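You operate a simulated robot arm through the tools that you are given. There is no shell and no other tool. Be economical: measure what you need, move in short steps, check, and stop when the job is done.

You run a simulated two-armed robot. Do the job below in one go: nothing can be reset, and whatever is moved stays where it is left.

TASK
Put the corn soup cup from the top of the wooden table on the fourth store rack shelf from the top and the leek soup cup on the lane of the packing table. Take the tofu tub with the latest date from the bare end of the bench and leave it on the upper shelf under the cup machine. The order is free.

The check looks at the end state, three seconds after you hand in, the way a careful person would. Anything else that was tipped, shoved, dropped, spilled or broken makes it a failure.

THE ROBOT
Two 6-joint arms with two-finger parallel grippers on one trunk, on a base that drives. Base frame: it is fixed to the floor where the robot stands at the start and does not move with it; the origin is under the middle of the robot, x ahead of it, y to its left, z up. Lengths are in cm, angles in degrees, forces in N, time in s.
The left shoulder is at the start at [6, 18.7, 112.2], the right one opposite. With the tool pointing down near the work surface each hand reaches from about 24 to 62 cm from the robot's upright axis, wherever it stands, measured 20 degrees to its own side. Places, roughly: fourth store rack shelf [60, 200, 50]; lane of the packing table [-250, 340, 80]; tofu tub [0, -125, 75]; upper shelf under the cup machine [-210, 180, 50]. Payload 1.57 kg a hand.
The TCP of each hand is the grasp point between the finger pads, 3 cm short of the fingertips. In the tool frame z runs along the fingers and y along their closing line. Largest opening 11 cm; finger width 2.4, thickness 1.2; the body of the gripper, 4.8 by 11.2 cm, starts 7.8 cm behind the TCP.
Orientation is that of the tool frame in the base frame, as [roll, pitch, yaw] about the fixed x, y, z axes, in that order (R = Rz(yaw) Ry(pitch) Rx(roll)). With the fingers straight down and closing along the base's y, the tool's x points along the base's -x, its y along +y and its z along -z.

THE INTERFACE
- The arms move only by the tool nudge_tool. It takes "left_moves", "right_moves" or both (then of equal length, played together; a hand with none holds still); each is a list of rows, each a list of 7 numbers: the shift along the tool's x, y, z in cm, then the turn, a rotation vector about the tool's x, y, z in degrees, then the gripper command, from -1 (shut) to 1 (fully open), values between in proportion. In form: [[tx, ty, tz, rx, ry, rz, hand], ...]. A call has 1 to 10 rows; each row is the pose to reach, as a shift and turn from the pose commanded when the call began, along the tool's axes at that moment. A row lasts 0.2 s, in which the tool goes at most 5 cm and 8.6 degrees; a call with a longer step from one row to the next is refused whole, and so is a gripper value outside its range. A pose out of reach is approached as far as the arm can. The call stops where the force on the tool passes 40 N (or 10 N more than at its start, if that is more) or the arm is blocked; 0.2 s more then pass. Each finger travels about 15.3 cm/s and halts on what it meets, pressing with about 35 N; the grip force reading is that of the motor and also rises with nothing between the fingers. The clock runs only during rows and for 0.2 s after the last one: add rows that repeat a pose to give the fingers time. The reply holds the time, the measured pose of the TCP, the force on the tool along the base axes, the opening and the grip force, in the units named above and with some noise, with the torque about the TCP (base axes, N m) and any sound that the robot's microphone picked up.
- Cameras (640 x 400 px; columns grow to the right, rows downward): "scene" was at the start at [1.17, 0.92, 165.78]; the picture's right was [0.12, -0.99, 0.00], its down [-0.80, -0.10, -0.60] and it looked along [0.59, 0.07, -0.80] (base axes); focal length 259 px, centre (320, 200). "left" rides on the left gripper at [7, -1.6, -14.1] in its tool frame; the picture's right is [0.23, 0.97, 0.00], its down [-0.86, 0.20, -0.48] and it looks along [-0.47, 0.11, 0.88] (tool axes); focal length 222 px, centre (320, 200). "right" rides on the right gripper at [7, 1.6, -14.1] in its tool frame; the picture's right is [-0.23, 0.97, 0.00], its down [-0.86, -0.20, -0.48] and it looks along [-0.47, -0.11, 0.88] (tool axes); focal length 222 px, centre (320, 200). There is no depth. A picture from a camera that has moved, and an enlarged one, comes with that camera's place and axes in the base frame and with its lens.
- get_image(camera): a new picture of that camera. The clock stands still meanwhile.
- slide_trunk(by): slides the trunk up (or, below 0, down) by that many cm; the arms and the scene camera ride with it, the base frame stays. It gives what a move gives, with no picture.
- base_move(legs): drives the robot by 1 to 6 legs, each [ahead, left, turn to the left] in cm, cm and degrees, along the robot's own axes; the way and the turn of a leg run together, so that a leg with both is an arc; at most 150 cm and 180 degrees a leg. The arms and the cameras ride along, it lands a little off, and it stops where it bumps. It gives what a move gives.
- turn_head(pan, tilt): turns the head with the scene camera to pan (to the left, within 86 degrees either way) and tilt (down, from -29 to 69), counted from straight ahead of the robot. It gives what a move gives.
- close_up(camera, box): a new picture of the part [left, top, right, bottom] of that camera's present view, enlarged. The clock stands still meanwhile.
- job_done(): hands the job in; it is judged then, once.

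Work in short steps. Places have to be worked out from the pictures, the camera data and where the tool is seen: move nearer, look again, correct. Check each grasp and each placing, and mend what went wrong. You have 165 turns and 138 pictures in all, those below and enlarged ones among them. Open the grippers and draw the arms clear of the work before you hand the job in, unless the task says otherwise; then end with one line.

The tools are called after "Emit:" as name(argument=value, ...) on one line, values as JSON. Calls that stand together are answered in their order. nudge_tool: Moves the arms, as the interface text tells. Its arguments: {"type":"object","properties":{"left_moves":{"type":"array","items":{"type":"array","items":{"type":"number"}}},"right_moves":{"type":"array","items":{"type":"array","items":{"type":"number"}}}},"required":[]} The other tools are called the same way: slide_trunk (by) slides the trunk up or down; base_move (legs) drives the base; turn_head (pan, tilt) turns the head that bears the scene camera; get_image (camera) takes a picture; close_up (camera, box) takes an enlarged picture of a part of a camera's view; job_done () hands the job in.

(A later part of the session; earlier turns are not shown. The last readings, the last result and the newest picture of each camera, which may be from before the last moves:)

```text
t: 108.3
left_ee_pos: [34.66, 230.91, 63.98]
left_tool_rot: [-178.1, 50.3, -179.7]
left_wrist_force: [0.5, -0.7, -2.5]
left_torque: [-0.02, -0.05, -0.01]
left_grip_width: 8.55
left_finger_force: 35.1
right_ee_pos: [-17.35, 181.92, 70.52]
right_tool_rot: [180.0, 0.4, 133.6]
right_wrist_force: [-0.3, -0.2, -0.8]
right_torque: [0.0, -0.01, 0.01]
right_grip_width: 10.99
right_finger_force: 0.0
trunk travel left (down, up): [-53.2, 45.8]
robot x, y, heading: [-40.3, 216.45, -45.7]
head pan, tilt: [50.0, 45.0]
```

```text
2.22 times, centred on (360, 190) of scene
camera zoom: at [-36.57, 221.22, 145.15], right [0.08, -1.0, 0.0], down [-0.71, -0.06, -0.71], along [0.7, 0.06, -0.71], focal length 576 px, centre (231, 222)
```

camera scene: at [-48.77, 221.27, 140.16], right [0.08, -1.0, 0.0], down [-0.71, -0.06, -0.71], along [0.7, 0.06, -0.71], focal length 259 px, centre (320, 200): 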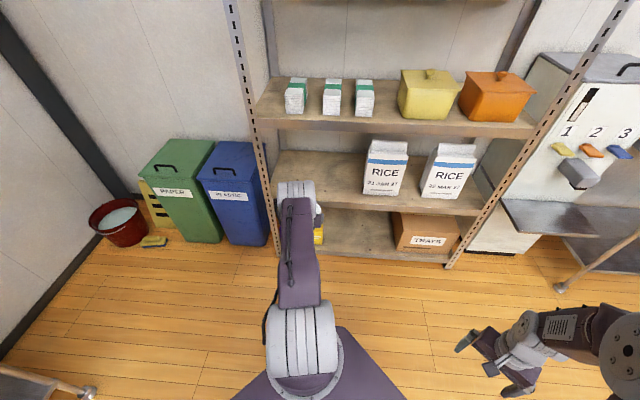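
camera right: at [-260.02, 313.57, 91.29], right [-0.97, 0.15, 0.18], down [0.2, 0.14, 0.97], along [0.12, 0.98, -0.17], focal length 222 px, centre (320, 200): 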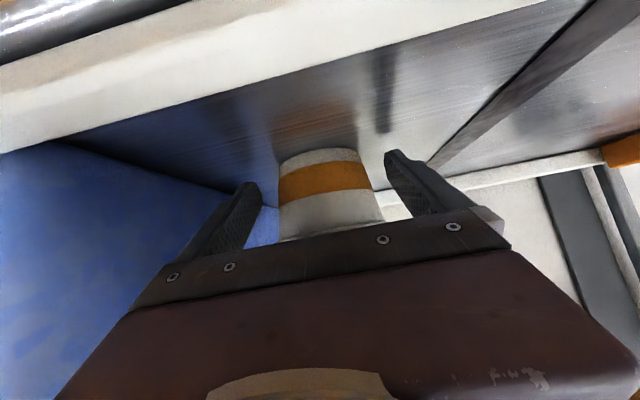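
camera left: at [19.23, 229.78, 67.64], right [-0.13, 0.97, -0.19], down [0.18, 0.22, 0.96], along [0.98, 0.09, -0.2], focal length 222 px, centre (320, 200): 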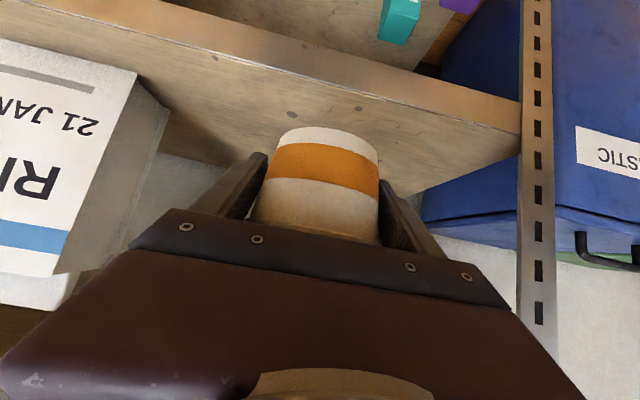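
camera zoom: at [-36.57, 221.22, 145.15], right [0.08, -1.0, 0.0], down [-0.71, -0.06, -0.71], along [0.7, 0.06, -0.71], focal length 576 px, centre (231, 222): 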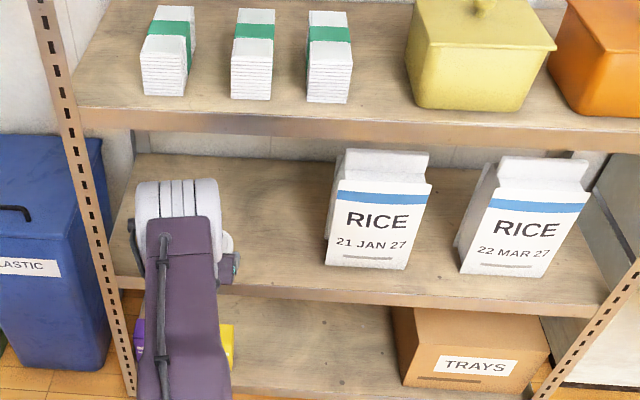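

Triangulating, the lip is at x≈38.5 with the shelf top at z≈51; the cup bottom is at ≈60.7 and clear. I go in another 18.5 cm along +x.

Emit:
base_move(legs=[[12.9, 13.2, 0]])

Emit:
get_image(camera="left")

Emit:
get_image(camera="scene")

```text
t: 109.9
left_ee_pos: [52.95, 230.92, 63.99]
left_tool_rot: [-178.2, 50.3, -179.6]
left_wrist_force: [0.5, -0.2, -1.9]
left_torque: [-0.04, -0.01, 0.04]
left_grip_width: 8.56
left_finger_force: 34.9
right_ee_pos: [1.3, 181.87, 70.53]
right_tool_rot: [-179.9, 0.4, 133.7]
right_wrist_force: [-0.4, 0.2, -1.0]
right_torque: [-0.02, 0.02, 0.0]
right_grip_width: 10.99
right_finger_force: 0.1
trunk travel left (down, up): [-53.2, 45.8]
robot x, y, heading: [-22.16, 215.97, -45.3]
head pan, tilt: [50.0, 45.0]
```

```text
74 pictures are left
camera left: at [37.72, 229.63, 67.63], right [-0.13, 0.97, -0.19], down [0.18, 0.22, 0.96], along [0.98, 0.09, -0.2], focal length 222 px, centre (320, 200)
```

left: 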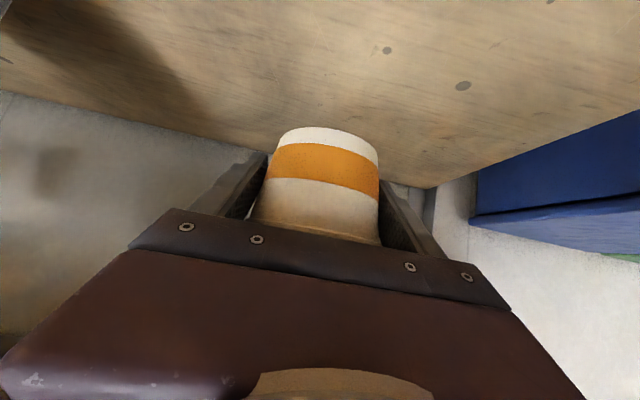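

```text
73 pictures are left
camera scene: at [-18.06, 221.01, 145.15], right [0.08, -1.0, 0.0], down [-0.71, -0.06, -0.71], along [0.7, 0.06, -0.71], focal length 259 px, centre (320, 200)
```

scene: 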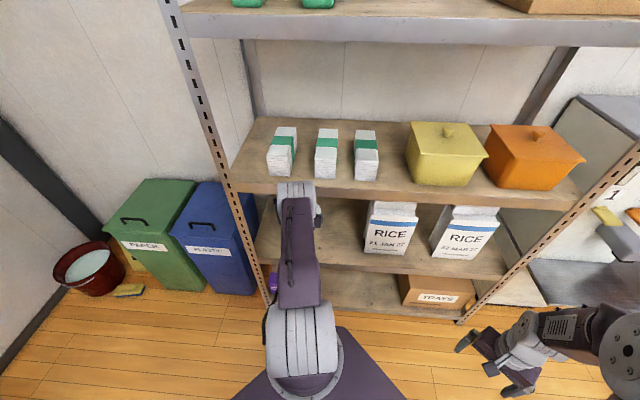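

CORN is inside, well over the shelf, nothing touching. I lower 7 cm and check.

Emit:
slide_trunk(by=-7)

Emit:
get_image(camera="left")

```text
t: 111.0
left_ee_pos: [52.94, 230.81, 57.07]
left_tool_rot: [-178.1, 50.4, -179.5]
left_wrist_force: [0.8, -0.9, -2.3]
left_torque: [-0.01, 0.04, -0.01]
left_grip_width: 8.53
left_finger_force: 35.0
right_ee_pos: [1.18, 181.88, 63.48]
right_tool_rot: [-180.0, 0.4, 133.7]
right_wrist_force: [0.3, 0.8, 0.0]
right_torque: [0.01, 0.01, -0.01]
right_grip_width: 11.01
right_finger_force: 0.1
trunk travel left (down, up): [-46.2, 52.8]
robot x, y, heading: [-21.96, 216.57, -45.2]
head pan, tilt: [50.0, 45.0]
```

```text
72 pictures are left
camera left: at [37.65, 229.63, 60.7], right [-0.13, 0.97, -0.19], down [0.18, 0.22, 0.96], along [0.98, 0.09, -0.2], focal length 222 px, centre (320, 200)
```

left: 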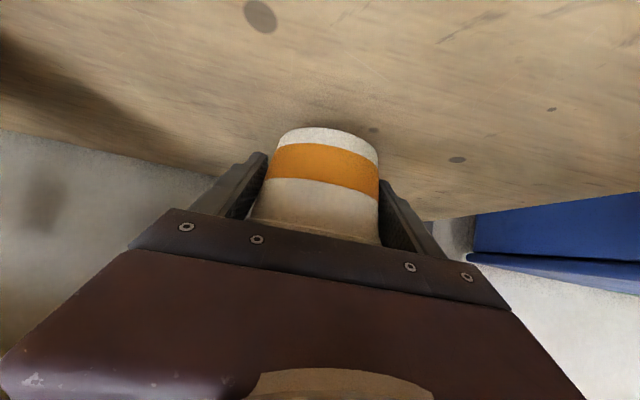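

Shadow under the cup shows the shelf is near. I lower in small steps until contact.

Emit:
slide_trunk(by=-1.2)

Emit:
slide_trunk(by=-0.8)

Emit:
get_image(camera="left")

```text
t: 111.5
left_ee_pos: [53.01, 230.9, 55.86]
left_tool_rot: [-178.3, 50.4, -179.6]
left_wrist_force: [0.2, 0.0, -2.5]
left_torque: [0.02, -0.01, -0.01]
left_grip_width: 8.51
left_finger_force: 35.0
right_ee_pos: [1.19, 181.92, 62.27]
right_tool_rot: [180.0, 0.5, 133.6]
right_wrist_force: [-0.6, 0.6, -0.8]
right_torque: [0.05, 0.03, 0.01]
right_grip_width: 10.99
right_finger_force: 0.1
trunk travel left (down, up): [-45.0, 54.0]
robot x, y, heading: [-21.87, 216.19, -45.5]
head pan, tilt: [50.0, 45.0]
```

```text
t: 112.1
left_ee_pos: [52.92, 230.89, 55.14]
left_tool_rot: [-178.1, 50.3, -179.6]
left_wrist_force: [-0.9, 0.2, -1.5]
left_torque: [0.01, -0.03, 0.02]
left_grip_width: 8.53
left_finger_force: 35.0
right_ee_pos: [1.27, 181.89, 61.51]
right_tool_rot: [179.9, 0.5, 133.7]
right_wrist_force: [0.3, 0.5, -0.7]
right_torque: [-0.01, 0.0, 0.04]
right_grip_width: 11.02
right_finger_force: 0.0
trunk travel left (down, up): [-44.2, 54.8]
robot x, y, heading: [-22.02, 216.29, -45.5]
head pan, tilt: [50.0, 45.0]
```

```text
71 pictures are left
camera left: at [37.65, 229.63, 58.68], right [-0.13, 0.97, -0.19], down [0.18, 0.22, 0.96], along [0.98, 0.09, -0.2], focal length 222 px, centre (320, 200)
```

left: 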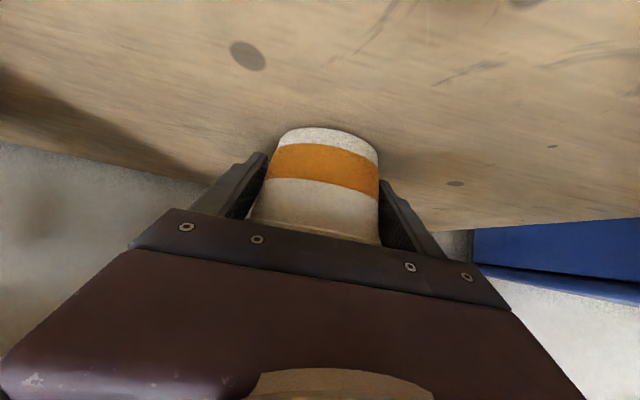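

Emit:
slide_trunk(by=-0.6)

Emit:
slide_trunk(by=-0.6)

```text
t: 112.7
left_ee_pos: [52.86, 230.76, 54.85]
left_tool_rot: [-178.2, 50.7, -179.8]
left_wrist_force: [-4.2, -2.1, 14.6]
left_torque: [0.11, -0.33, 0.01]
left_grip_width: 8.54
left_finger_force: 34.6
right_ee_pos: [0.88, 181.8, 61.11]
right_tool_rot: [179.9, 0.6, 133.7]
right_wrist_force: [-0.5, -0.3, 0.6]
right_torque: [0.03, -0.02, 0.01]
right_grip_width: 10.99
right_finger_force: 0.1
trunk travel left (down, up): [-43.6, 55.4]
robot x, y, heading: [-22.29, 215.92, -45.7]
head pan, tilt: [50.0, 45.0]
```

```text
t: 113.2
left_ee_pos: [53.0, 230.81, 54.87]
left_tool_rot: [-178.4, 51.2, -180.0]
left_wrist_force: [-5.3, -1.5, 39.1]
left_torque: [1.44, 0.06, 0.4]
left_grip_width: 8.45
left_finger_force: 35.0
right_ee_pos: [0.7, 181.75, 60.48]
right_tool_rot: [179.7, 0.7, 133.7]
right_wrist_force: [-0.6, -0.4, -0.7]
right_torque: [-0.01, -0.07, 0.0]
right_grip_width: 11.02
right_finger_force: 0.0
trunk travel left (down, up): [-43.0, 56.0]
robot x, y, heading: [-22.07, 215.92, -45.4]
head pan, tilt: [50.0, 45.0]
```

Contact: CORN stands on the shelf (≈51.7). I ease up 0.6 cm and open slowly.

Emit:
slide_trunk(by=0.6)

Emit:
nudge_tool(left_moves=[[0, 0, 0, 0, 0, 0, 0.6], [0, 0, 0, 0, 0, 0, 0.8], [0, 0, 0, 0, 0, 0, 1], [0, 0, 0, 0, 0, 0, 1]])

Emit:
get_image(camera="left")

```text
t: 113.8
left_ee_pos: [52.93, 230.83, 54.79]
left_tool_rot: [-178.3, 50.8, -179.8]
left_wrist_force: [7.6, 1.6, 20.8]
left_torque: [1.05, -0.61, -0.42]
left_grip_width: 8.42
left_finger_force: 34.5
right_ee_pos: [1.05, 181.76, 60.95]
right_tool_rot: [180.0, 0.5, 133.8]
right_wrist_force: [0.2, -0.1, -0.8]
right_torque: [-0.01, 0.02, 0.01]
right_grip_width: 11.02
right_finger_force: 0.0
trunk travel left (down, up): [-43.6, 55.4]
robot x, y, heading: [-21.87, 216.22, -45.4]
head pan, tilt: [50.0, 45.0]
```

```text
t: 114.8
left_ee_pos: [52.82, 230.61, 54.99]
left_tool_rot: [-178.4, 50.7, -179.8]
left_wrist_force: [0.8, -16.6, 22.8]
left_torque: [0.59, -0.39, -0.33]
left_grip_width: 9.39
left_finger_force: 0.2
right_ee_pos: [0.92, 181.67, 61.09]
right_tool_rot: [179.8, 0.5, 133.7]
right_wrist_force: [-0.2, -0.2, 0.2]
right_torque: [0.0, 0.0, -0.02]
right_grip_width: 11.01
right_finger_force: 0.0
trunk travel left (down, up): [-43.6, 55.4]
robot x, y, heading: [-21.95, 216.03, -45.7]
head pan, tilt: [50.0, 45.0]
```

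```text
70 pictures are left
camera left: at [37.49, 229.44, 58.34], right [-0.12, 0.97, -0.19], down [0.18, 0.21, 0.96], along [0.98, 0.09, -0.2], focal length 222 px, centre (320, 200)
```

left: 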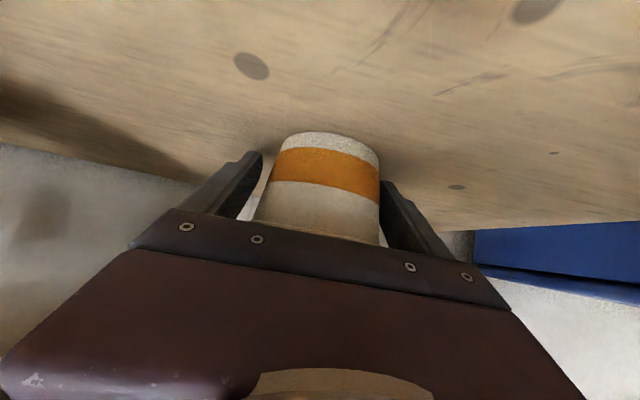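

The fingertips are pressing on the shelf and hindering the opening; I raise 0.8 cm and let the fingers open fully.

Emit:
slide_trunk(by=0.8)

Emit:
nudge_tool(left_moves=[[0, 0, 0, 0, 0, 0, 1], [0, 0, 0, 0, 0, 0, 1]])

Emit:
get_image(camera="left")

```text
t: 115.3
left_ee_pos: [52.88, 231.03, 55.12]
left_tool_rot: [-178.1, 50.1, -179.3]
left_wrist_force: [-1.2, -0.6, 0.0]
left_torque: [-0.01, 0.03, 0.01]
left_grip_width: 11.0
left_finger_force: 0.0
right_ee_pos: [1.17, 181.86, 61.76]
right_tool_rot: [180.0, 0.5, 133.8]
right_wrist_force: [0.0, 0.6, -0.2]
right_torque: [0.02, -0.06, 0.0]
right_grip_width: 11.0
right_finger_force: 0.1
trunk travel left (down, up): [-44.4, 54.6]
robot x, y, heading: [-22.1, 216.49, -45.4]
head pan, tilt: [50.0, 45.0]
```

```text
t: 115.9
left_ee_pos: [52.94, 230.78, 55.27]
left_tool_rot: [-178.2, 50.4, -179.7]
left_wrist_force: [-0.1, 0.3, -1.1]
left_torque: [-0.03, -0.02, -0.01]
left_grip_width: 11.01
left_finger_force: 0.0
right_ee_pos: [1.21, 181.77, 61.81]
right_tool_rot: [-180.0, 0.5, 133.7]
right_wrist_force: [-0.6, 0.0, 0.0]
right_torque: [0.01, -0.03, 0.0]
right_grip_width: 11.0
right_finger_force: 0.2
trunk travel left (down, up): [-44.4, 54.6]
robot x, y, heading: [-21.87, 215.94, -45.4]
head pan, tilt: [50.0, 45.0]
```

```text
69 pictures are left
camera left: at [37.63, 229.63, 58.9], right [-0.13, 0.97, -0.19], down [0.18, 0.22, 0.96], along [0.98, 0.09, -0.2], focal length 222 px, centre (320, 200)
```

left: 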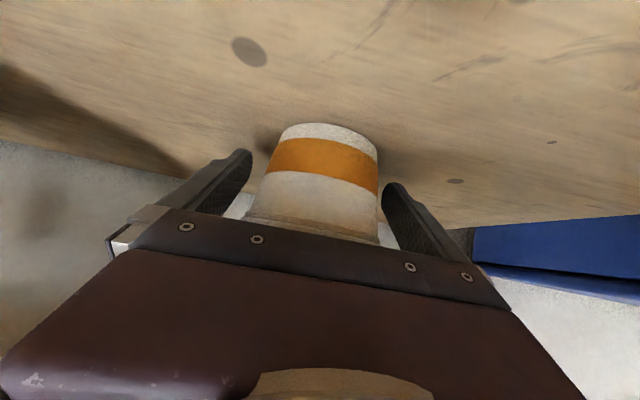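

Free on both sides. I back out: 6 cm, raise 3 cm over the lip, then 26 cm more.

Emit:
base_move(legs=[[-4.2, -4.3, 0]])

Emit:
slide_trunk(by=3)

Emit:
base_move(legs=[[-18.3, -18.5, 0]])

Emit:
get_image(camera="left")

```text
t: 116.9
left_ee_pos: [46.89, 230.82, 55.4]
left_tool_rot: [-178.2, 50.5, -179.6]
left_wrist_force: [0.5, -0.8, 0.3]
left_torque: [-0.04, 0.0, 0.01]
left_grip_width: 11.01
left_finger_force: 0.1
right_ee_pos: [-4.87, 181.61, 61.85]
right_tool_rot: [179.9, 0.5, 133.7]
right_wrist_force: [-0.8, 0.1, 0.5]
right_torque: [0.01, -0.02, 0.0]
right_grip_width: 11.01
right_finger_force: 0.1
trunk travel left (down, up): [-44.4, 54.6]
robot x, y, heading: [-28.17, 216.01, -45.1]
head pan, tilt: [50.0, 45.0]
```

```text
t: 117.7
left_ee_pos: [47.03, 230.74, 58.28]
left_tool_rot: [-178.2, 50.4, -179.5]
left_wrist_force: [0.2, 0.6, -1.3]
left_torque: [0.02, -0.01, 0.02]
left_grip_width: 11.0
left_finger_force: 0.1
right_ee_pos: [-4.66, 181.77, 64.73]
right_tool_rot: [180.0, 0.5, 133.7]
right_wrist_force: [0.5, 0.2, -0.3]
right_torque: [0.01, 0.01, 0.0]
right_grip_width: 11.02
right_finger_force: 0.1
trunk travel left (down, up): [-47.4, 51.6]
robot x, y, heading: [-27.87, 216.13, -45.2]
head pan, tilt: [50.0, 45.0]
```

```text
t: 119.5
left_ee_pos: [21.56, 230.58, 58.4]
left_tool_rot: [-178.1, 50.5, 179.8]
left_wrist_force: [0.7, -0.6, 0.6]
left_torque: [0.01, 0.03, 0.0]
left_grip_width: 10.98
left_finger_force: 0.1
right_ee_pos: [-30.72, 181.84, 64.64]
right_tool_rot: [180.0, 0.5, 133.4]
right_wrist_force: [0.0, -0.2, -0.2]
right_torque: [-0.01, 0.0, -0.03]
right_grip_width: 10.96
right_finger_force: 0.0
trunk travel left (down, up): [-47.4, 51.6]
robot x, y, heading: [-53.95, 216.28, -45.9]
head pan, tilt: [50.0, 45.0]
```

```text
68 pictures are left
camera left: at [6.18, 229.44, 61.96], right [-0.12, 0.97, -0.19], down [0.18, 0.21, 0.96], along [0.98, 0.08, -0.2], focal length 222 px, centre (320, 200)
```

left: 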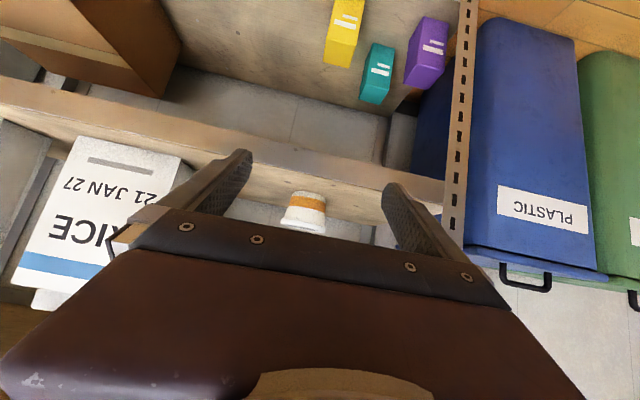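

CORN stands well on the fourth shelf. I fold the left hand in, raise the trunk, and drive toward the bench with the tofu tubs.

Emit:
nudge_tool(left_moves=[[1.26, 0, -3.49, 0, 6.3, 0, 1], [2.52, 0, -6.98, 0, 12.6, 0, 1], [3.78, 0, -10.47, 0, 18.9, 0, 1], [5.04, 0, -13.96, 0, 25.2, 0, 1], [6.3, 0, -17.45, 0, 31.5, 0, 1], [7.56, 0, -20.94, 0, 37.8, 0, 1], [8.82, 0, -24.43, 0, 44.1, 0, 1], [10.1, 0, -27.9, 0, 50.4, 0, 1]])

Emit:
slide_trunk(by=40)

Emit:
base_move(legs=[[0, 0, -44.1], [130, 0, 0], [75, 0, 0]])

Emit:
turn_head(pan=10, tilt=35)

Emit:
get_image(camera="scene")

```text
t: 121.3
left_ee_pos: [-6.31, 231.35, 68.09]
left_tool_rot: [-178.8, 0.1, 178.7]
left_wrist_force: [-0.7, 0.9, 0.8]
left_torque: [-0.06, 0.01, 0.0]
left_grip_width: 10.98
left_finger_force: 0.1
left hand out of reach, approached as far as the arm can: row 6
right_ee_pos: [-30.7, 181.79, 64.85]
right_tool_rot: [180.0, 0.4, 133.3]
right_wrist_force: [0.1, 0.0, 0.2]
right_torque: [-0.03, -0.01, -0.03]
right_grip_width: 11.0
right_finger_force: 0.0
trunk travel left (down, up): [-47.4, 51.6]
robot x, y, heading: [-53.42, 216.28, -45.8]
head pan, tilt: [50.0, 45.0]
```

```text
t: 125.1
left_ee_pos: [-6.37, 231.26, 108.13]
left_tool_rot: [-178.8, 0.0, 178.5]
left_wrist_force: [-0.3, -0.1, 0.2]
left_torque: [0.03, 0.0, -0.02]
left_grip_width: 11.0
left_finger_force: 0.0
right_ee_pos: [-30.7, 181.78, 104.75]
right_tool_rot: [-180.0, 0.5, 133.3]
right_wrist_force: [0.0, -0.2, 0.4]
right_torque: [0.0, 0.01, 0.04]
right_grip_width: 11.0
right_finger_force: 0.1
trunk travel left (down, up): [-87.4, 11.6]
robot x, y, heading: [-53.58, 216.39, -45.9]
head pan, tilt: [50.0, 45.0]
```

```text
t: 137.4
left_ee_pos: [-14.01, -13.39, 108.15]
left_tool_rot: [-178.7, 0.0, 131.9]
left_wrist_force: [0.2, 0.1, 1.2]
left_torque: [0.0, -0.02, 0.02]
left_grip_width: 10.98
left_finger_force: 0.0
right_ee_pos: [-66.61, -29.74, 104.82]
right_tool_rot: [180.0, 0.4, 86.8]
right_wrist_force: [-0.2, -0.2, 0.5]
right_torque: [-0.01, -0.01, -0.02]
right_grip_width: 11.01
right_finger_force: 0.1
trunk travel left (down, up): [-87.4, 11.6]
robot x, y, heading: [-57.46, 10.66, -92.2]
head pan, tilt: [50.0, 45.0]
```

```text
t: 138.4
left_ee_pos: [-13.94, -13.55, 108.21]
left_tool_rot: [-178.9, -0.1, 132.0]
left_wrist_force: [0.0, 0.6, 0.3]
left_torque: [0.03, -0.01, 0.0]
left_grip_width: 10.99
left_finger_force: 0.0
right_ee_pos: [-66.5, -29.87, 104.72]
right_tool_rot: [-179.9, 0.6, 86.8]
right_wrist_force: [0.3, -0.1, 0.5]
right_torque: [0.02, 0.01, 0.0]
right_grip_width: 10.99
right_finger_force: 0.1
trunk travel left (down, up): [-87.4, 11.6]
robot x, y, heading: [-57.38, 10.22, -92.4]
head pan, tilt: [10.0, 35.0]
```

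```text
67 pictures are left
camera scene: at [-55.99, 7.71, 180.84], right [-0.99, -0.13, 0.0], down [-0.08, 0.57, -0.82], along [0.11, -0.81, -0.57], focal length 259 px, centre (320, 200)
```

scene: 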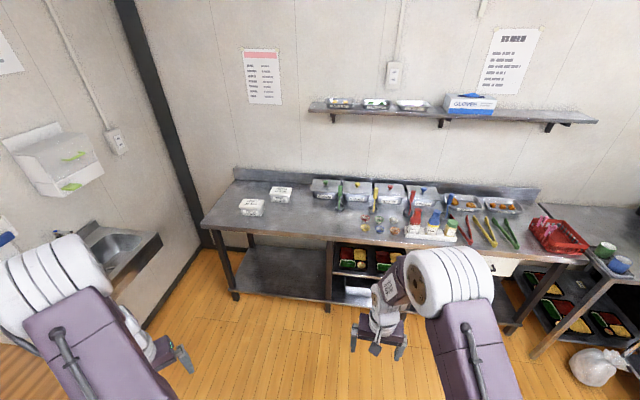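

I zoom in on the two tubs to read dates and judge the shapes.

Emit:
close_up(camera="scene", box=[225, 170, 325, 232])

```text
6.40 times, centred on (275, 201) of scene
camera zoom: at [-55.99, 7.71, 180.84], right [-0.99, -0.13, 0.0], down [-0.08, 0.57, -0.82], along [0.11, -0.81, -0.57], focal length 1660 px, centre (608, 194)
```

zoom: 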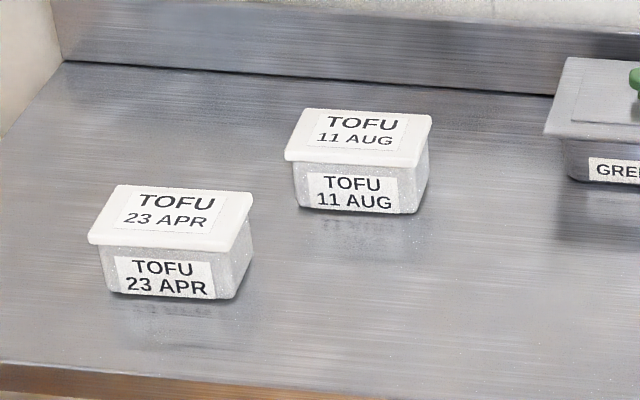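

Latest date is 11 AUG, at about [-12.7,-126.6]; the 23 APR tub is at [1,-110.6]. The tub is ~14.5 × 10 × 7, so I must grip it across its 10 cm side: pick from above with the hand turned 90°. I drive in front of it.

Emit:
base_move(legs=[[0, 0, 2.4], [54, 0, 0], [0, 55, 0]])

Emit:
turn_head(pan=-5, tilt=50)

Emit:
get_image(camera="scene")

```text
t: 144.8
left_ee_pos: [42.75, -64.89, 108.22]
left_tool_rot: [-178.9, 0.0, 134.8]
left_wrist_force: [0.2, -0.4, 0.3]
left_torque: [0.03, -0.04, 0.0]
left_grip_width: 11.01
left_finger_force: 0.1
right_ee_pos: [-8.77, -83.83, 104.81]
right_tool_rot: [179.9, 0.4, 89.8]
right_wrist_force: [0.0, 0.9, -0.3]
right_torque: [-0.03, 0.02, -0.01]
right_grip_width: 11.02
right_finger_force: 0.1
trunk travel left (down, up): [-87.4, 11.6]
robot x, y, heading: [-1.57, -43.57, -89.4]
head pan, tilt: [10.0, 35.0]
```

```text
t: 145.5
left_ee_pos: [43.01, -64.75, 108.22]
left_tool_rot: [-178.9, 0.0, 134.9]
left_wrist_force: [0.0, -0.2, 0.3]
left_torque: [0.01, 0.03, -0.01]
left_grip_width: 10.99
left_finger_force: 0.1
right_ee_pos: [-8.71, -83.72, 104.82]
right_tool_rot: [-180.0, 0.5, 89.7]
right_wrist_force: [-1.1, -0.5, -0.7]
right_torque: [-0.03, 0.01, -0.03]
right_grip_width: 10.99
right_finger_force: 0.0
trunk travel left (down, up): [-87.4, 11.6]
robot x, y, heading: [-1.88, -42.87, -89.4]
head pan, tilt: [-5.0, 50.0]
```

```text
65 pictures are left
camera scene: at [-2.29, -44.8, 178.67], right [-1.0, 0.08, 0.0], down [0.06, 0.76, -0.64], along [-0.05, -0.64, -0.77], focal length 259 px, centre (320, 200)
```

scene: 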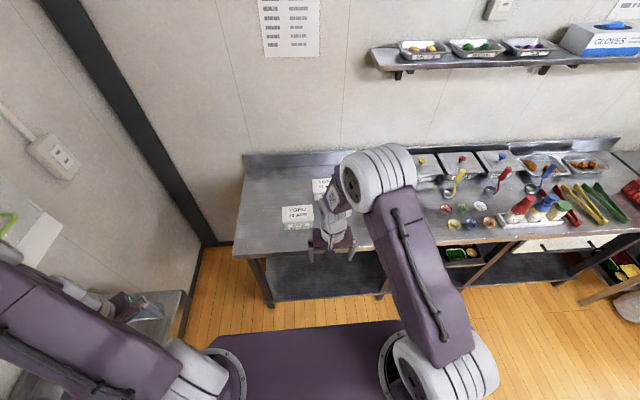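

I turn the right hand 90° about its axis so it closes along y.

Emit:
nudge_tool(right_moves=[[0, 0, 0, 0, 0, 8.5, 1], [0, 0, 0, 0, 0, 17, 1], [0, 0, 0, 0, 0, 25.5, 1], [0, 0, 0, 0, 0, 34, 1], [0, 0, 0, 0, 0, 42.5, 1], [0, 0, 0, 0, 0, 51, 1], [0, 0, 0, 0, 0, 59.5, 1], [0, 0, 0, 0, 0, 68, 1], [0, 0, 0, 0, 0, 76.5, 1], [0, 0, 0, 0, 0, 85, 1]])

Emit:
get_image(camera="right")

```text
t: 147.7
left_ee_pos: [42.85, -64.79, 108.15]
left_tool_rot: [-178.8, -0.1, 134.8]
left_wrist_force: [-0.7, -0.5, -0.2]
left_torque: [-0.02, 0.01, -0.02]
left_grip_width: 11.0
left_finger_force: 0.0
right_ee_pos: [-8.84, -83.96, 104.87]
right_tool_rot: [179.4, 0.1, 4.5]
right_wrist_force: [0.3, 0.0, -0.6]
right_torque: [0.01, 0.01, 0.0]
right_grip_width: 11.01
right_finger_force: 0.0
trunk travel left (down, up): [-87.4, 11.6]
robot x, y, heading: [-1.62, -42.99, -89.2]
head pan, tilt: [-5.0, 50.0]
```

```text
64 pictures are left
camera right: at [-1.78, -84.87, 118.87], right [-0.15, -0.99, 0.01], down [-0.87, 0.14, 0.48], along [-0.47, 0.06, -0.88], focal length 222 px, centre (320, 200)
```

right: 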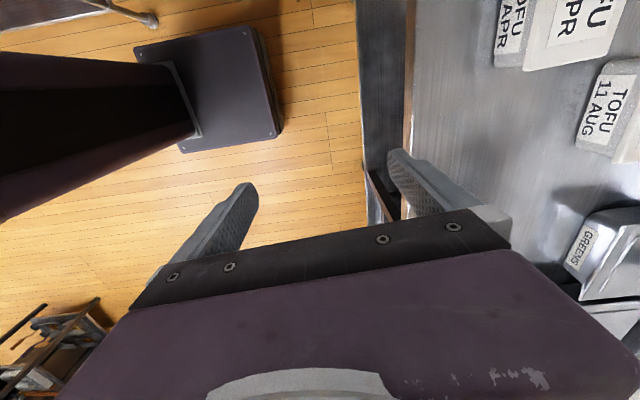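

The hand turns freely. I drive 23 cm ahead, then reach over the 11 AUG tub at height and look down.

Emit:
base_move(legs=[[22, 0, 0]])

Emit:
nudge_tool(right_moves=[[-0.8, 4, 0, 0, 0, 1, 1], [-1.6, 8, 0, 0, 0, 2, 1], [-2.4, 12, 0, 0, 0, 3, 1], [-3.2, 16, 0, 0, 0, 4, 1], [-3.9, 19.6, 0, 0, 0, 4.5, 1], [-3.9, 19.6, 0, 0, 0, 4.5, 1]])

Emit:
get_image(camera="right")

Emit:
get_image(camera="scene")

```text
t: 149.4
left_ee_pos: [43.54, -86.41, 108.28]
left_tool_rot: [-178.8, 0.1, 135.6]
left_wrist_force: [-1.0, -0.2, -0.9]
left_torque: [-0.01, 0.03, -0.01]
left_grip_width: 11.01
left_finger_force: 0.1
right_ee_pos: [-7.9, -106.21, 104.82]
right_tool_rot: [179.4, 0.2, 5.4]
right_wrist_force: [0.1, 0.4, 0.5]
right_torque: [0.0, -0.01, 0.0]
right_grip_width: 11.02
right_finger_force: 0.0
trunk travel left (down, up): [-87.4, 11.6]
robot x, y, heading: [-1.34, -65.29, -88.9]
head pan, tilt: [-5.0, 50.0]
```

```text
t: 150.8
left_ee_pos: [43.56, -86.63, 108.29]
left_tool_rot: [-178.9, 0.0, 135.5]
left_wrist_force: [-0.3, 0.5, 0.0]
left_torque: [-0.01, 0.0, -0.01]
left_grip_width: 11.01
left_finger_force: 0.1
right_ee_pos: [-10.39, -125.11, 105.18]
right_tool_rot: [179.6, -0.1, 0.9]
right_wrist_force: [-0.4, -0.6, 0.3]
right_torque: [0.03, 0.02, -0.01]
right_grip_width: 11.0
right_finger_force: 0.0
right hand out of reach, approached as far as the arm can: row 5, 6
trunk travel left (down, up): [-87.4, 11.6]
robot x, y, heading: [-1.26, -65.63, -88.9]
head pan, tilt: [-5.0, 50.0]
```

```text
63 pictures are left
camera right: at [-3.43, -126.53, 119.46], right [-0.21, -0.98, 0.01], down [-0.86, 0.19, 0.48], along [-0.47, 0.1, -0.88], focal length 222 px, centre (320, 200)
```

right: 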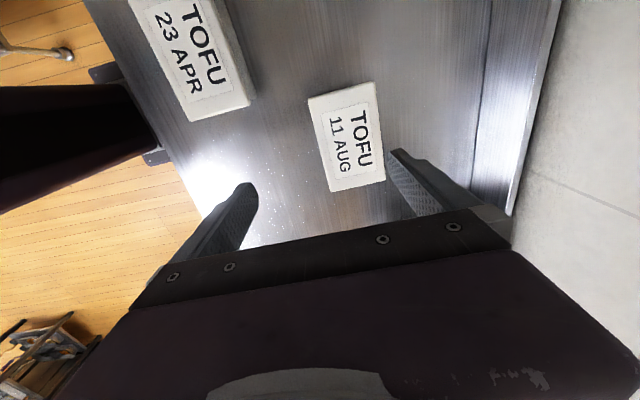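

```text
62 pictures are left
camera scene: at [-1.97, -67.13, 178.67], right [-1.0, 0.07, 0.0], down [0.05, 0.76, -0.64], along [-0.04, -0.64, -0.77], focal length 259 px, centre (320, 200)
```

scene: 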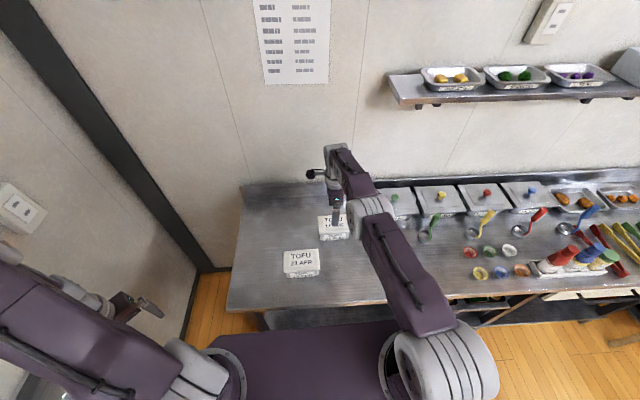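

Lid corners give the 11 AUG tub centre at about [-11.4,-128.6], ~13 × 8 cm. I drive 3.5 cm nearer and check alignment again.

Emit:
base_move(legs=[[3.5, -0.8, -1]])

Emit:
get_image(camera="right")

```text
t: 151.7
left_ee_pos: [42.5, -90.1, 108.23]
left_tool_rot: [-178.6, 0.2, 134.9]
left_wrist_force: [0.1, 0.8, 0.3]
left_torque: [-0.07, 0.0, 0.01]
left_grip_width: 11.01
left_finger_force: 0.1
right_ee_pos: [-11.97, -127.69, 105.77]
right_tool_rot: [179.2, 0.0, 0.1]
right_wrist_force: [0.7, 1.0, 0.8]
right_torque: [-0.1, 0.05, -0.03]
right_grip_width: 11.01
right_finger_force: 0.0
trunk travel left (down, up): [-87.4, 11.6]
robot x, y, heading: [-1.55, -69.16, -89.8]
head pan, tilt: [-5.0, 50.0]
```

```text
61 pictures are left
camera right: at [-4.93, -129.25, 119.9], right [-0.23, -0.97, 0.02], down [-0.85, 0.21, 0.48], along [-0.47, 0.1, -0.88], focal length 222 px, centre (320, 200)
```

right: 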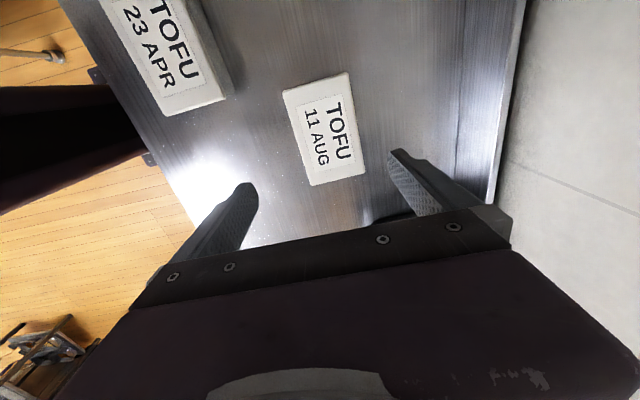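

Tub centre is [-11.5,-129.0]; the hand is at [-12,-127.7]. I go 1.3 cm closer and then lower the trunk 13 cm.

Emit:
base_move(legs=[[1.3, 0.4, 0]])

Emit:
slide_trunk(by=-11)

Emit:
get_image(camera="right")

```text
t: 152.5
left_ee_pos: [42.75, -91.64, 108.31]
left_tool_rot: [-178.7, 0.2, 134.8]
left_wrist_force: [-0.7, 0.7, 0.5]
left_torque: [-0.03, 0.03, 0.01]
left_grip_width: 10.97
left_finger_force: 0.1
right_ee_pos: [-11.75, -129.47, 105.53]
right_tool_rot: [179.3, -0.1, 0.0]
right_wrist_force: [0.1, 1.2, -0.4]
right_torque: [-0.01, 0.01, 0.0]
right_grip_width: 10.99
right_finger_force: 0.0
trunk travel left (down, up): [-87.4, 11.6]
robot x, y, heading: [-1.57, -70.41, -89.9]
head pan, tilt: [-5.0, 50.0]
```

```text
t: 153.9
left_ee_pos: [42.87, -92.1, 97.07]
left_tool_rot: [-178.7, -0.1, 134.7]
left_wrist_force: [0.7, 0.8, -0.6]
left_torque: [0.01, 0.01, -0.02]
left_grip_width: 10.99
left_finger_force: 0.0
right_ee_pos: [-11.64, -129.83, 94.32]
right_tool_rot: [179.6, 0.0, 0.1]
right_wrist_force: [0.3, 0.1, -0.4]
right_torque: [0.01, -0.01, -0.01]
right_grip_width: 11.0
right_finger_force: 0.0
trunk travel left (down, up): [-76.4, 22.6]
robot x, y, heading: [-1.44, -70.7, -89.5]
head pan, tilt: [-5.0, 50.0]
```

```text
60 pictures are left
camera right: at [-4.71, -131.32, 108.46], right [-0.23, -0.97, 0.01], down [-0.85, 0.2, 0.48], along [-0.47, 0.1, -0.88], focal length 222 px, centre (320, 200)
```

right: 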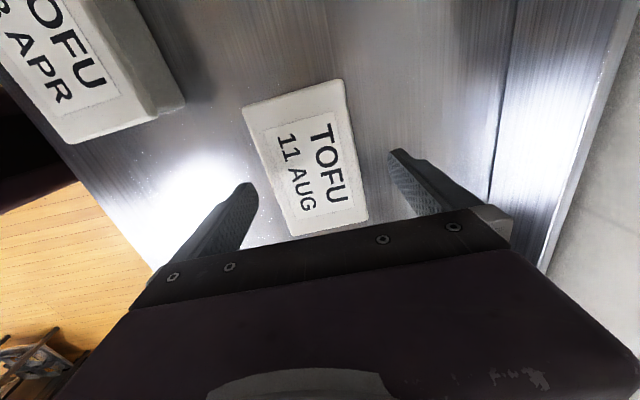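

Well centred (tub centre ≈[-11.3,-129.4]). I lower 5.2 cm and close.

Emit:
slide_trunk(by=-5.2)

Emit:
nudge_tool(right_moves=[[0, 0, 0, 0, 0, 0, 0.6], [0, 0, 0, 0, 0, 0, 0.3], [0, 0, 0, 0, 0, 0, 0], [0, 0, 0, 0, 0, 0, -0.5], [0, 0, 0, 0, 0, 0, -1], [0, 0, 0, 0, 0, 0, -1]])

Emit:
get_image(camera="right")

```text
t: 154.8
left_ee_pos: [42.71, -92.1, 91.96]
left_tool_rot: [-178.9, 0.0, 134.7]
left_wrist_force: [0.4, 0.4, -0.1]
left_torque: [-0.01, -0.03, -0.03]
left_grip_width: 10.99
left_finger_force: 0.0
right_ee_pos: [-11.63, -129.69, 89.2]
right_tool_rot: [179.4, 0.1, 0.1]
right_wrist_force: [0.8, -0.3, 0.3]
right_torque: [-0.01, -0.02, -0.05]
right_grip_width: 11.03
right_finger_force: 0.0
trunk travel left (down, up): [-71.2, 27.8]
robot x, y, heading: [-1.89, -70.14, -89.7]
head pan, tilt: [-5.0, 50.0]
```

```text
t: 156.2
left_ee_pos: [42.78, -92.07, 92.07]
left_tool_rot: [-178.7, 0.0, 134.8]
left_wrist_force: [0.1, -1.0, 0.6]
left_torque: [-0.02, -0.02, 0.01]
left_grip_width: 10.99
left_finger_force: 0.1
right_ee_pos: [-11.63, -129.77, 89.09]
right_tool_rot: [179.5, 0.0, 0.0]
right_wrist_force: [-0.6, -0.9, 1.3]
right_torque: [0.16, 0.04, 0.04]
right_grip_width: 8.49
right_finger_force: 35.2
trunk travel left (down, up): [-71.2, 27.8]
robot x, y, heading: [-1.36, -70.39, -89.6]
head pan, tilt: [-5.0, 50.0]
```

```text
59 pictures are left
camera right: at [-4.7, -131.29, 103.28], right [-0.23, -0.97, 0.01], down [-0.85, 0.2, 0.48], along [-0.47, 0.1, -0.88], focal length 222 px, centre (320, 200)
```

right: 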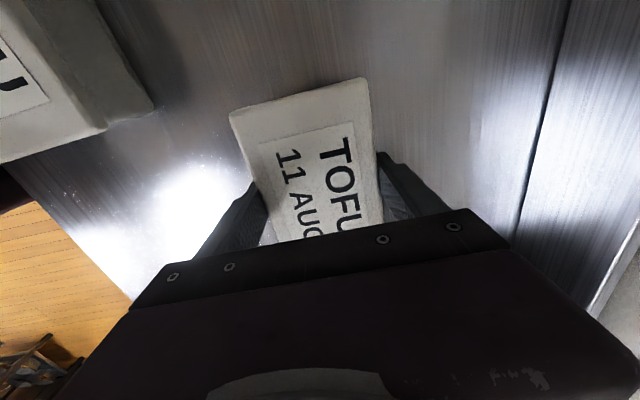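

Gripped at 8.5 cm. I lift 12 cm, then turn the hand back so the tub's long side points along y, moving it to the free spot near [-15,-116] for a re-grasp in a tilted hand.

Emit:
slide_trunk(by=12)

Emit:
nudge_tool(right_moves=[[-0.34, -1.38, 0, 0, 0, -8.5, -1], [-0.68, -2.76, 0, 0, 0, -17, -1], [-1.02, -4.14, 0, 0, 0, -25.5, -1], [-1.36, -5.52, 0, 0, 0, -34, -1], [-1.7, -6.9, 0, 0, 0, -42.5, -1], [-2.04, -8.28, 0, 0, 0, -51, -1], [-2.38, -9.66, 0, 0, 0, -59.5, -1], [-2.72, -11.04, 0, 0, 0, -68, -1], [-3.06, -12.42, 0, 0, 0, -76.5, -1], [-3.4, -13.8, 0, 0, 0, -85, -1]])

Emit:
get_image(camera="right")

Emit:
get_image(camera="scene")

```text
t: 157.7
left_ee_pos: [42.78, -92.16, 103.96]
left_tool_rot: [-178.9, 0.0, 134.8]
left_wrist_force: [-0.4, -0.2, 0.9]
left_torque: [0.01, 0.01, 0.02]
left_grip_width: 10.99
left_finger_force: 0.2
right_ee_pos: [-11.61, -129.86, 101.12]
right_tool_rot: [179.6, -0.1, 0.0]
right_wrist_force: [0.5, -0.6, -2.9]
right_torque: [0.01, 0.02, 0.0]
right_grip_width: 8.46
right_finger_force: 34.9
trunk travel left (down, up): [-83.2, 15.8]
robot x, y, heading: [-1.76, -70.14, -89.6]
head pan, tilt: [-5.0, 50.0]
```

```text
t: 159.9
left_ee_pos: [42.77, -92.12, 104.14]
left_tool_rot: [-178.9, 0.0, 134.8]
left_wrist_force: [-0.5, -0.4, -1.0]
left_torque: [0.02, 0.01, 0.0]
left_grip_width: 11.0
left_finger_force: 0.1
right_ee_pos: [-15.22, -116.02, 101.02]
right_tool_rot: [-179.9, 0.5, 85.2]
right_wrist_force: [0.2, -0.5, -4.0]
right_torque: [-0.01, 0.01, 0.0]
right_grip_width: 8.48
right_finger_force: 35.2
trunk travel left (down, up): [-83.2, 15.8]
robot x, y, heading: [-1.57, -70.07, -89.6]
head pan, tilt: [-5.0, 50.0]
```

```text
58 pictures are left
camera right: at [-13.05, -109.15, 115.1], right [0.95, -0.31, 0.0], down [-0.27, -0.83, 0.49], along [-0.15, -0.46, -0.87], focal length 222 px, centre (320, 200)
```

right: 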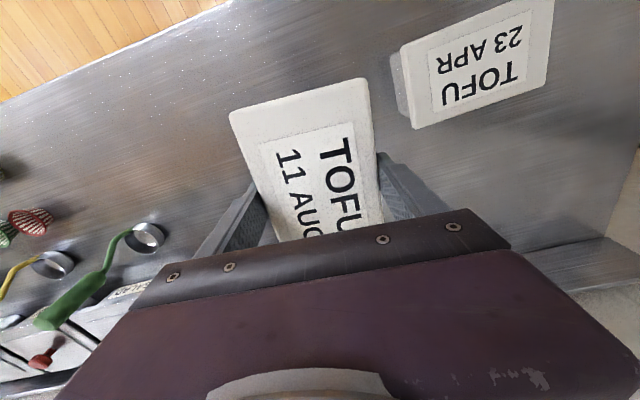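

```text
57 pictures are left
camera scene: at [-2.4, -71.93, 174.47], right [-1.0, 0.08, 0.0], down [0.06, 0.76, -0.64], along [-0.05, -0.64, -0.77], focal length 259 px, centre (320, 200)
```

scene: 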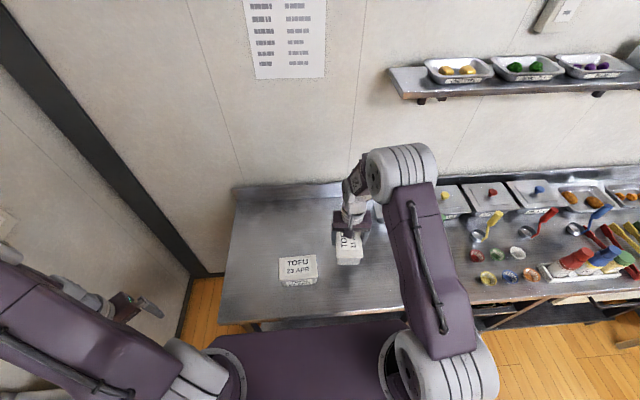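

I shift it to x≈-18 for more room from the other tub, square it, and lower it onto the bench.

Emit:
nudge_tool(right_moves=[[1, -1.4, 0, 0, 0, -2.4, -1], [2, -2.8, 0, 0, 0, -4.8, -1], [2, -2.8, 0, 0, 0, -4.8, -1]])

Emit:
slide_trunk(by=-11.3)

Emit:
slide_trunk(by=-0.8)

```text
t: 160.7
left_ee_pos: [42.89, -92.15, 103.92]
left_tool_rot: [-178.9, 0.0, 134.7]
left_wrist_force: [0.4, 0.3, 0.9]
left_torque: [0.0, 0.01, -0.01]
left_grip_width: 10.96
left_finger_force: 0.1
right_ee_pos: [-17.78, -114.01, 100.8]
right_tool_rot: [179.9, 0.4, 89.7]
right_wrist_force: [0.4, -0.2, -2.8]
right_torque: [0.03, 0.0, 0.01]
right_grip_width: 8.48
right_finger_force: 35.4
trunk travel left (down, up): [-83.2, 15.8]
robot x, y, heading: [-0.9, -69.94, -89.8]
head pan, tilt: [-5.0, 50.0]
```

```text
t: 162.2
left_ee_pos: [42.68, -91.98, 92.79]
left_tool_rot: [-178.9, 0.0, 134.8]
left_wrist_force: [0.3, -0.7, -0.1]
left_torque: [0.0, -0.01, -0.02]
left_grip_width: 11.01
left_finger_force: 0.0
right_ee_pos: [-17.75, -113.87, 89.46]
right_tool_rot: [179.9, 0.5, 89.8]
right_wrist_force: [0.2, 0.5, -2.9]
right_torque: [0.0, 0.02, 0.02]
right_grip_width: 8.46
right_finger_force: 35.2
trunk travel left (down, up): [-71.9, 27.1]
robot x, y, heading: [-1.74, -70.56, -89.8]
head pan, tilt: [-5.0, 50.0]
```

```text
t: 162.7
left_ee_pos: [42.79, -92.02, 92.06]
left_tool_rot: [-178.8, 0.0, 134.8]
left_wrist_force: [-0.5, -0.2, -0.6]
left_torque: [-0.01, 0.02, 0.0]
left_grip_width: 10.97
left_finger_force: 0.0
right_ee_pos: [-17.78, -113.95, 88.85]
right_tool_rot: [180.0, 0.7, 89.8]
right_wrist_force: [-2.8, -2.1, 27.4]
right_torque: [-0.12, 0.1, 0.12]
right_grip_width: 8.45
right_finger_force: 35.0
trunk travel left (down, up): [-71.1, 27.9]
robot x, y, heading: [-1.66, -70.12, -89.5]
head pan, tilt: [-5.0, 50.0]
```

The tub rests on the bench. I ease, open, raise, and check.

Emit:
slide_trunk(by=0.3)

Emit:
nudge_tool(right_moves=[[0, 0, 0, 0, 0, 0, 0.6], [0, 0, 0, 0, 0, 0, 0.9], [0, 0, 0, 0, 0, 0, 1], [0, 0, 0, 0, 0, 0, 1]])

Emit:
slide_trunk(by=14)

Emit:
get_image(camera="right")

```text
t: 163.2
left_ee_pos: [42.87, -92.17, 92.23]
left_tool_rot: [-178.9, 0.0, 134.8]
left_wrist_force: [-0.4, 0.2, 0.6]
left_torque: [0.03, -0.02, -0.02]
left_grip_width: 11.03
left_finger_force: 0.0
right_ee_pos: [-17.84, -113.87, 88.84]
right_tool_rot: [180.0, 0.3, 89.9]
right_wrist_force: [0.5, -0.6, -1.4]
right_torque: [-0.16, -0.09, -0.02]
right_grip_width: 8.47
right_finger_force: 35.4
trunk travel left (down, up): [-71.4, 27.6]
robot x, y, heading: [-1.51, -70.17, -89.5]
head pan, tilt: [-5.0, 50.0]
```

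```text
t: 164.2
left_ee_pos: [42.86, -92.12, 92.19]
left_tool_rot: [-178.7, 0.0, 134.8]
left_wrist_force: [0.0, -0.8, 0.2]
left_torque: [-0.01, -0.02, 0.01]
left_grip_width: 11.0
left_finger_force: 0.0
right_ee_pos: [-17.83, -113.94, 89.06]
right_tool_rot: [-179.9, 0.5, 89.8]
right_wrist_force: [0.4, 0.1, 0.3]
right_torque: [0.03, 0.01, -0.03]
right_grip_width: 11.02
right_finger_force: 0.0
trunk travel left (down, up): [-71.4, 27.6]
robot x, y, heading: [-1.56, -70.64, -89.6]
head pan, tilt: [-5.0, 50.0]
```

```text
t: 165.9
left_ee_pos: [42.86, -91.99, 106.2]
left_tool_rot: [-178.8, -0.1, 134.8]
left_wrist_force: [-0.2, 0.0, -0.3]
left_torque: [0.0, -0.01, -0.01]
left_grip_width: 10.99
left_finger_force: 0.1
right_ee_pos: [-17.85, -113.93, 102.87]
right_tool_rot: [179.9, 0.6, 89.8]
right_wrist_force: [-0.8, 0.2, -0.4]
right_torque: [0.01, -0.03, 0.02]
right_grip_width: 10.98
right_finger_force: 0.1
trunk travel left (down, up): [-85.4, 13.6]
robot x, y, heading: [-1.47, -70.26, -89.8]
head pan, tilt: [-5.0, 50.0]
```

```text
56 pictures are left
camera right: at [-16.18, -106.95, 117.02], right [0.97, -0.23, 0.0], down [-0.2, -0.85, 0.49], along [-0.11, -0.47, -0.87], focal length 222 px, centre (320, 200)
```

right: 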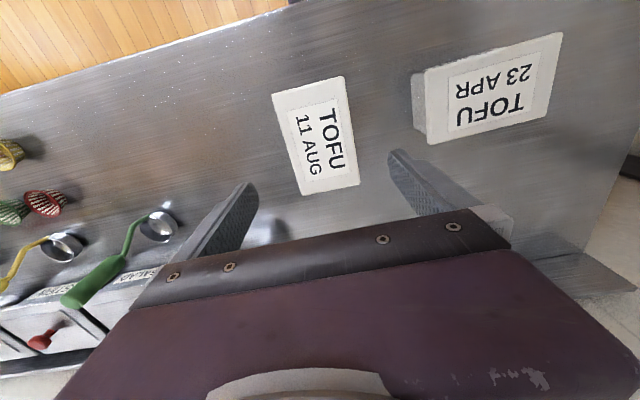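

The tub stands alone, long side toward me, centre ≈[-17.8,-113.6]. I back off 40 cm and tilt the right hand forward again to ~55°.

Emit:
base_move(legs=[[-40, 0, 0]])

Emit:
nudge_tool(right_moves=[[-2.75, 0, 0, 0, -6.9, 0, 1], [-5.5, 0, 0, 0, -13.8, 0, 1], [-8.25, 0, 0, 0, -20.7, 0, 1], [-11, 0, 0, 0, -27.6, 0, 1], [-13.75, 0, 0, 0, -34.5, 0, 1], [-16.5, 0, 0, 0, -41.4, 0, 1], [-19.25, 0, 0, 0, -48.3, 0, 1], [-22, 0, 0, 0, -55.2, 0, 1], [-22, 0, 0, 0, -55.2, 0, 1]])

Emit:
get_image(camera="right")

```text
t: 168.4
left_ee_pos: [42.59, -51.79, 106.13]
left_tool_rot: [-178.8, -0.2, 135.0]
left_wrist_force: [-0.2, -0.6, -0.2]
left_torque: [0.04, 0.03, -0.03]
left_grip_width: 11.0
left_finger_force: 0.0
right_ee_pos: [-17.96, -74.12, 102.87]
right_tool_rot: [-179.9, 0.3, 90.1]
right_wrist_force: [0.3, -0.1, -0.8]
right_torque: [-0.01, 0.0, 0.01]
right_grip_width: 11.0
right_finger_force: 0.1
trunk travel left (down, up): [-85.4, 13.6]
robot x, y, heading: [-2.14, -30.51, -89.6]
head pan, tilt: [-5.0, 50.0]
```

```text
t: 170.4
left_ee_pos: [42.65, -51.86, 106.14]
left_tool_rot: [-178.8, 0.0, 135.0]
left_wrist_force: [-0.1, 0.4, -0.6]
left_torque: [-0.01, 0.02, -0.01]
left_grip_width: 10.97
left_finger_force: 0.1
right_ee_pos: [-14.5, -96.26, 103.34]
right_tool_rot: [-179.2, 55.6, 89.2]
right_wrist_force: [-0.5, 0.7, -0.4]
right_torque: [0.0, 0.03, -0.02]
right_grip_width: 11.01
right_finger_force: 0.0
right hand out of reach, approached as far as the arm can: row 3, 4, 5, 6, 7, 8, 9
trunk travel left (down, up): [-85.4, 13.6]
robot x, y, heading: [-2.34, -30.24, -89.2]
head pan, tilt: [-5.0, 50.0]
```

```text
55 pictures are left
camera right: at [-12.56, -80.66, 105.51], right [0.97, -0.15, 0.18], down [-0.19, -0.08, 0.98], along [-0.13, -0.98, -0.11], focal length 222 px, centre (320, 200)
```

right: 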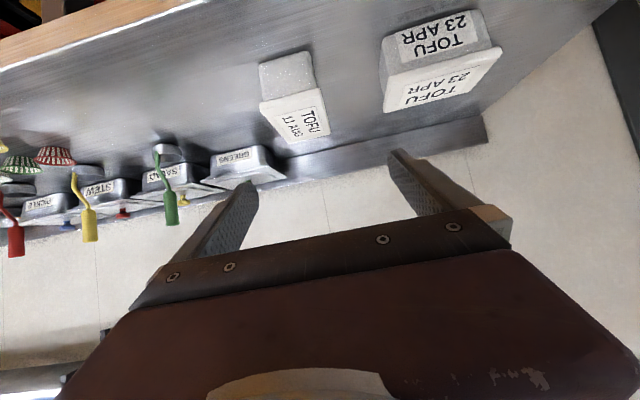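

I shift 3.3 cm right and lower to z≈89 in front of the tub.

Emit:
base_move(legs=[[0, -3.3, -0.6]])

Emit:
slide_trunk(by=-14.2)

Emit:
get_image(camera="right")

```text
t: 171.2
left_ee_pos: [39.87, -52.28, 105.89]
left_tool_rot: [-178.6, -0.3, 134.6]
left_wrist_force: [1.4, 1.1, 0.2]
left_torque: [0.03, 0.1, -0.06]
left_grip_width: 11.01
left_finger_force: 0.1
right_ee_pos: [-17.73, -96.11, 103.43]
right_tool_rot: [-178.6, 55.6, 89.3]
right_wrist_force: [1.0, 0.3, -1.1]
right_torque: [0.03, 0.05, -0.07]
right_grip_width: 11.01
right_finger_force: 0.0
trunk travel left (down, up): [-85.4, 13.6]
robot x, y, heading: [-5.1, -30.14, -89.8]
head pan, tilt: [-5.0, 50.0]
```

```text
t: 172.9
left_ee_pos: [39.35, -52.35, 92.04]
left_tool_rot: [-178.9, 0.0, 134.5]
left_wrist_force: [0.0, -0.9, 0.0]
left_torque: [-0.01, 0.01, 0.01]
left_grip_width: 10.99
left_finger_force: 0.0
right_ee_pos: [-18.38, -96.0, 89.06]
right_tool_rot: [-179.2, 55.6, 88.7]
right_wrist_force: [0.0, 0.1, -0.5]
right_torque: [0.03, 0.03, 0.01]
right_grip_width: 10.96
right_finger_force: 0.0
trunk travel left (down, up): [-71.2, 27.8]
robot x, y, heading: [-5.12, -30.54, -90.1]
head pan, tilt: [-5.0, 50.0]
```

```text
54 pictures are left
camera right: at [-16.17, -80.55, 91.34], right [0.97, -0.16, 0.18], down [-0.19, -0.08, 0.98], along [-0.14, -0.98, -0.11], focal length 222 px, centre (320, 200)
```

right: 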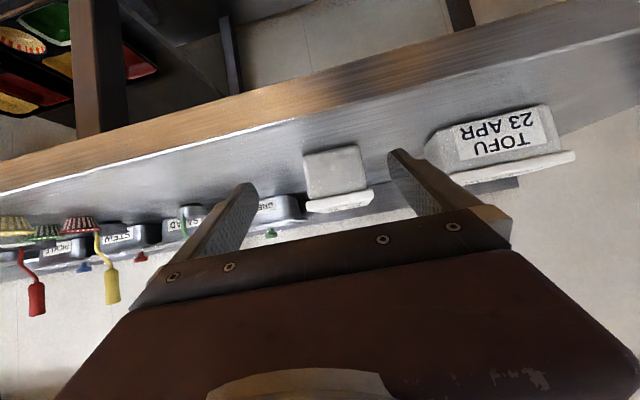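

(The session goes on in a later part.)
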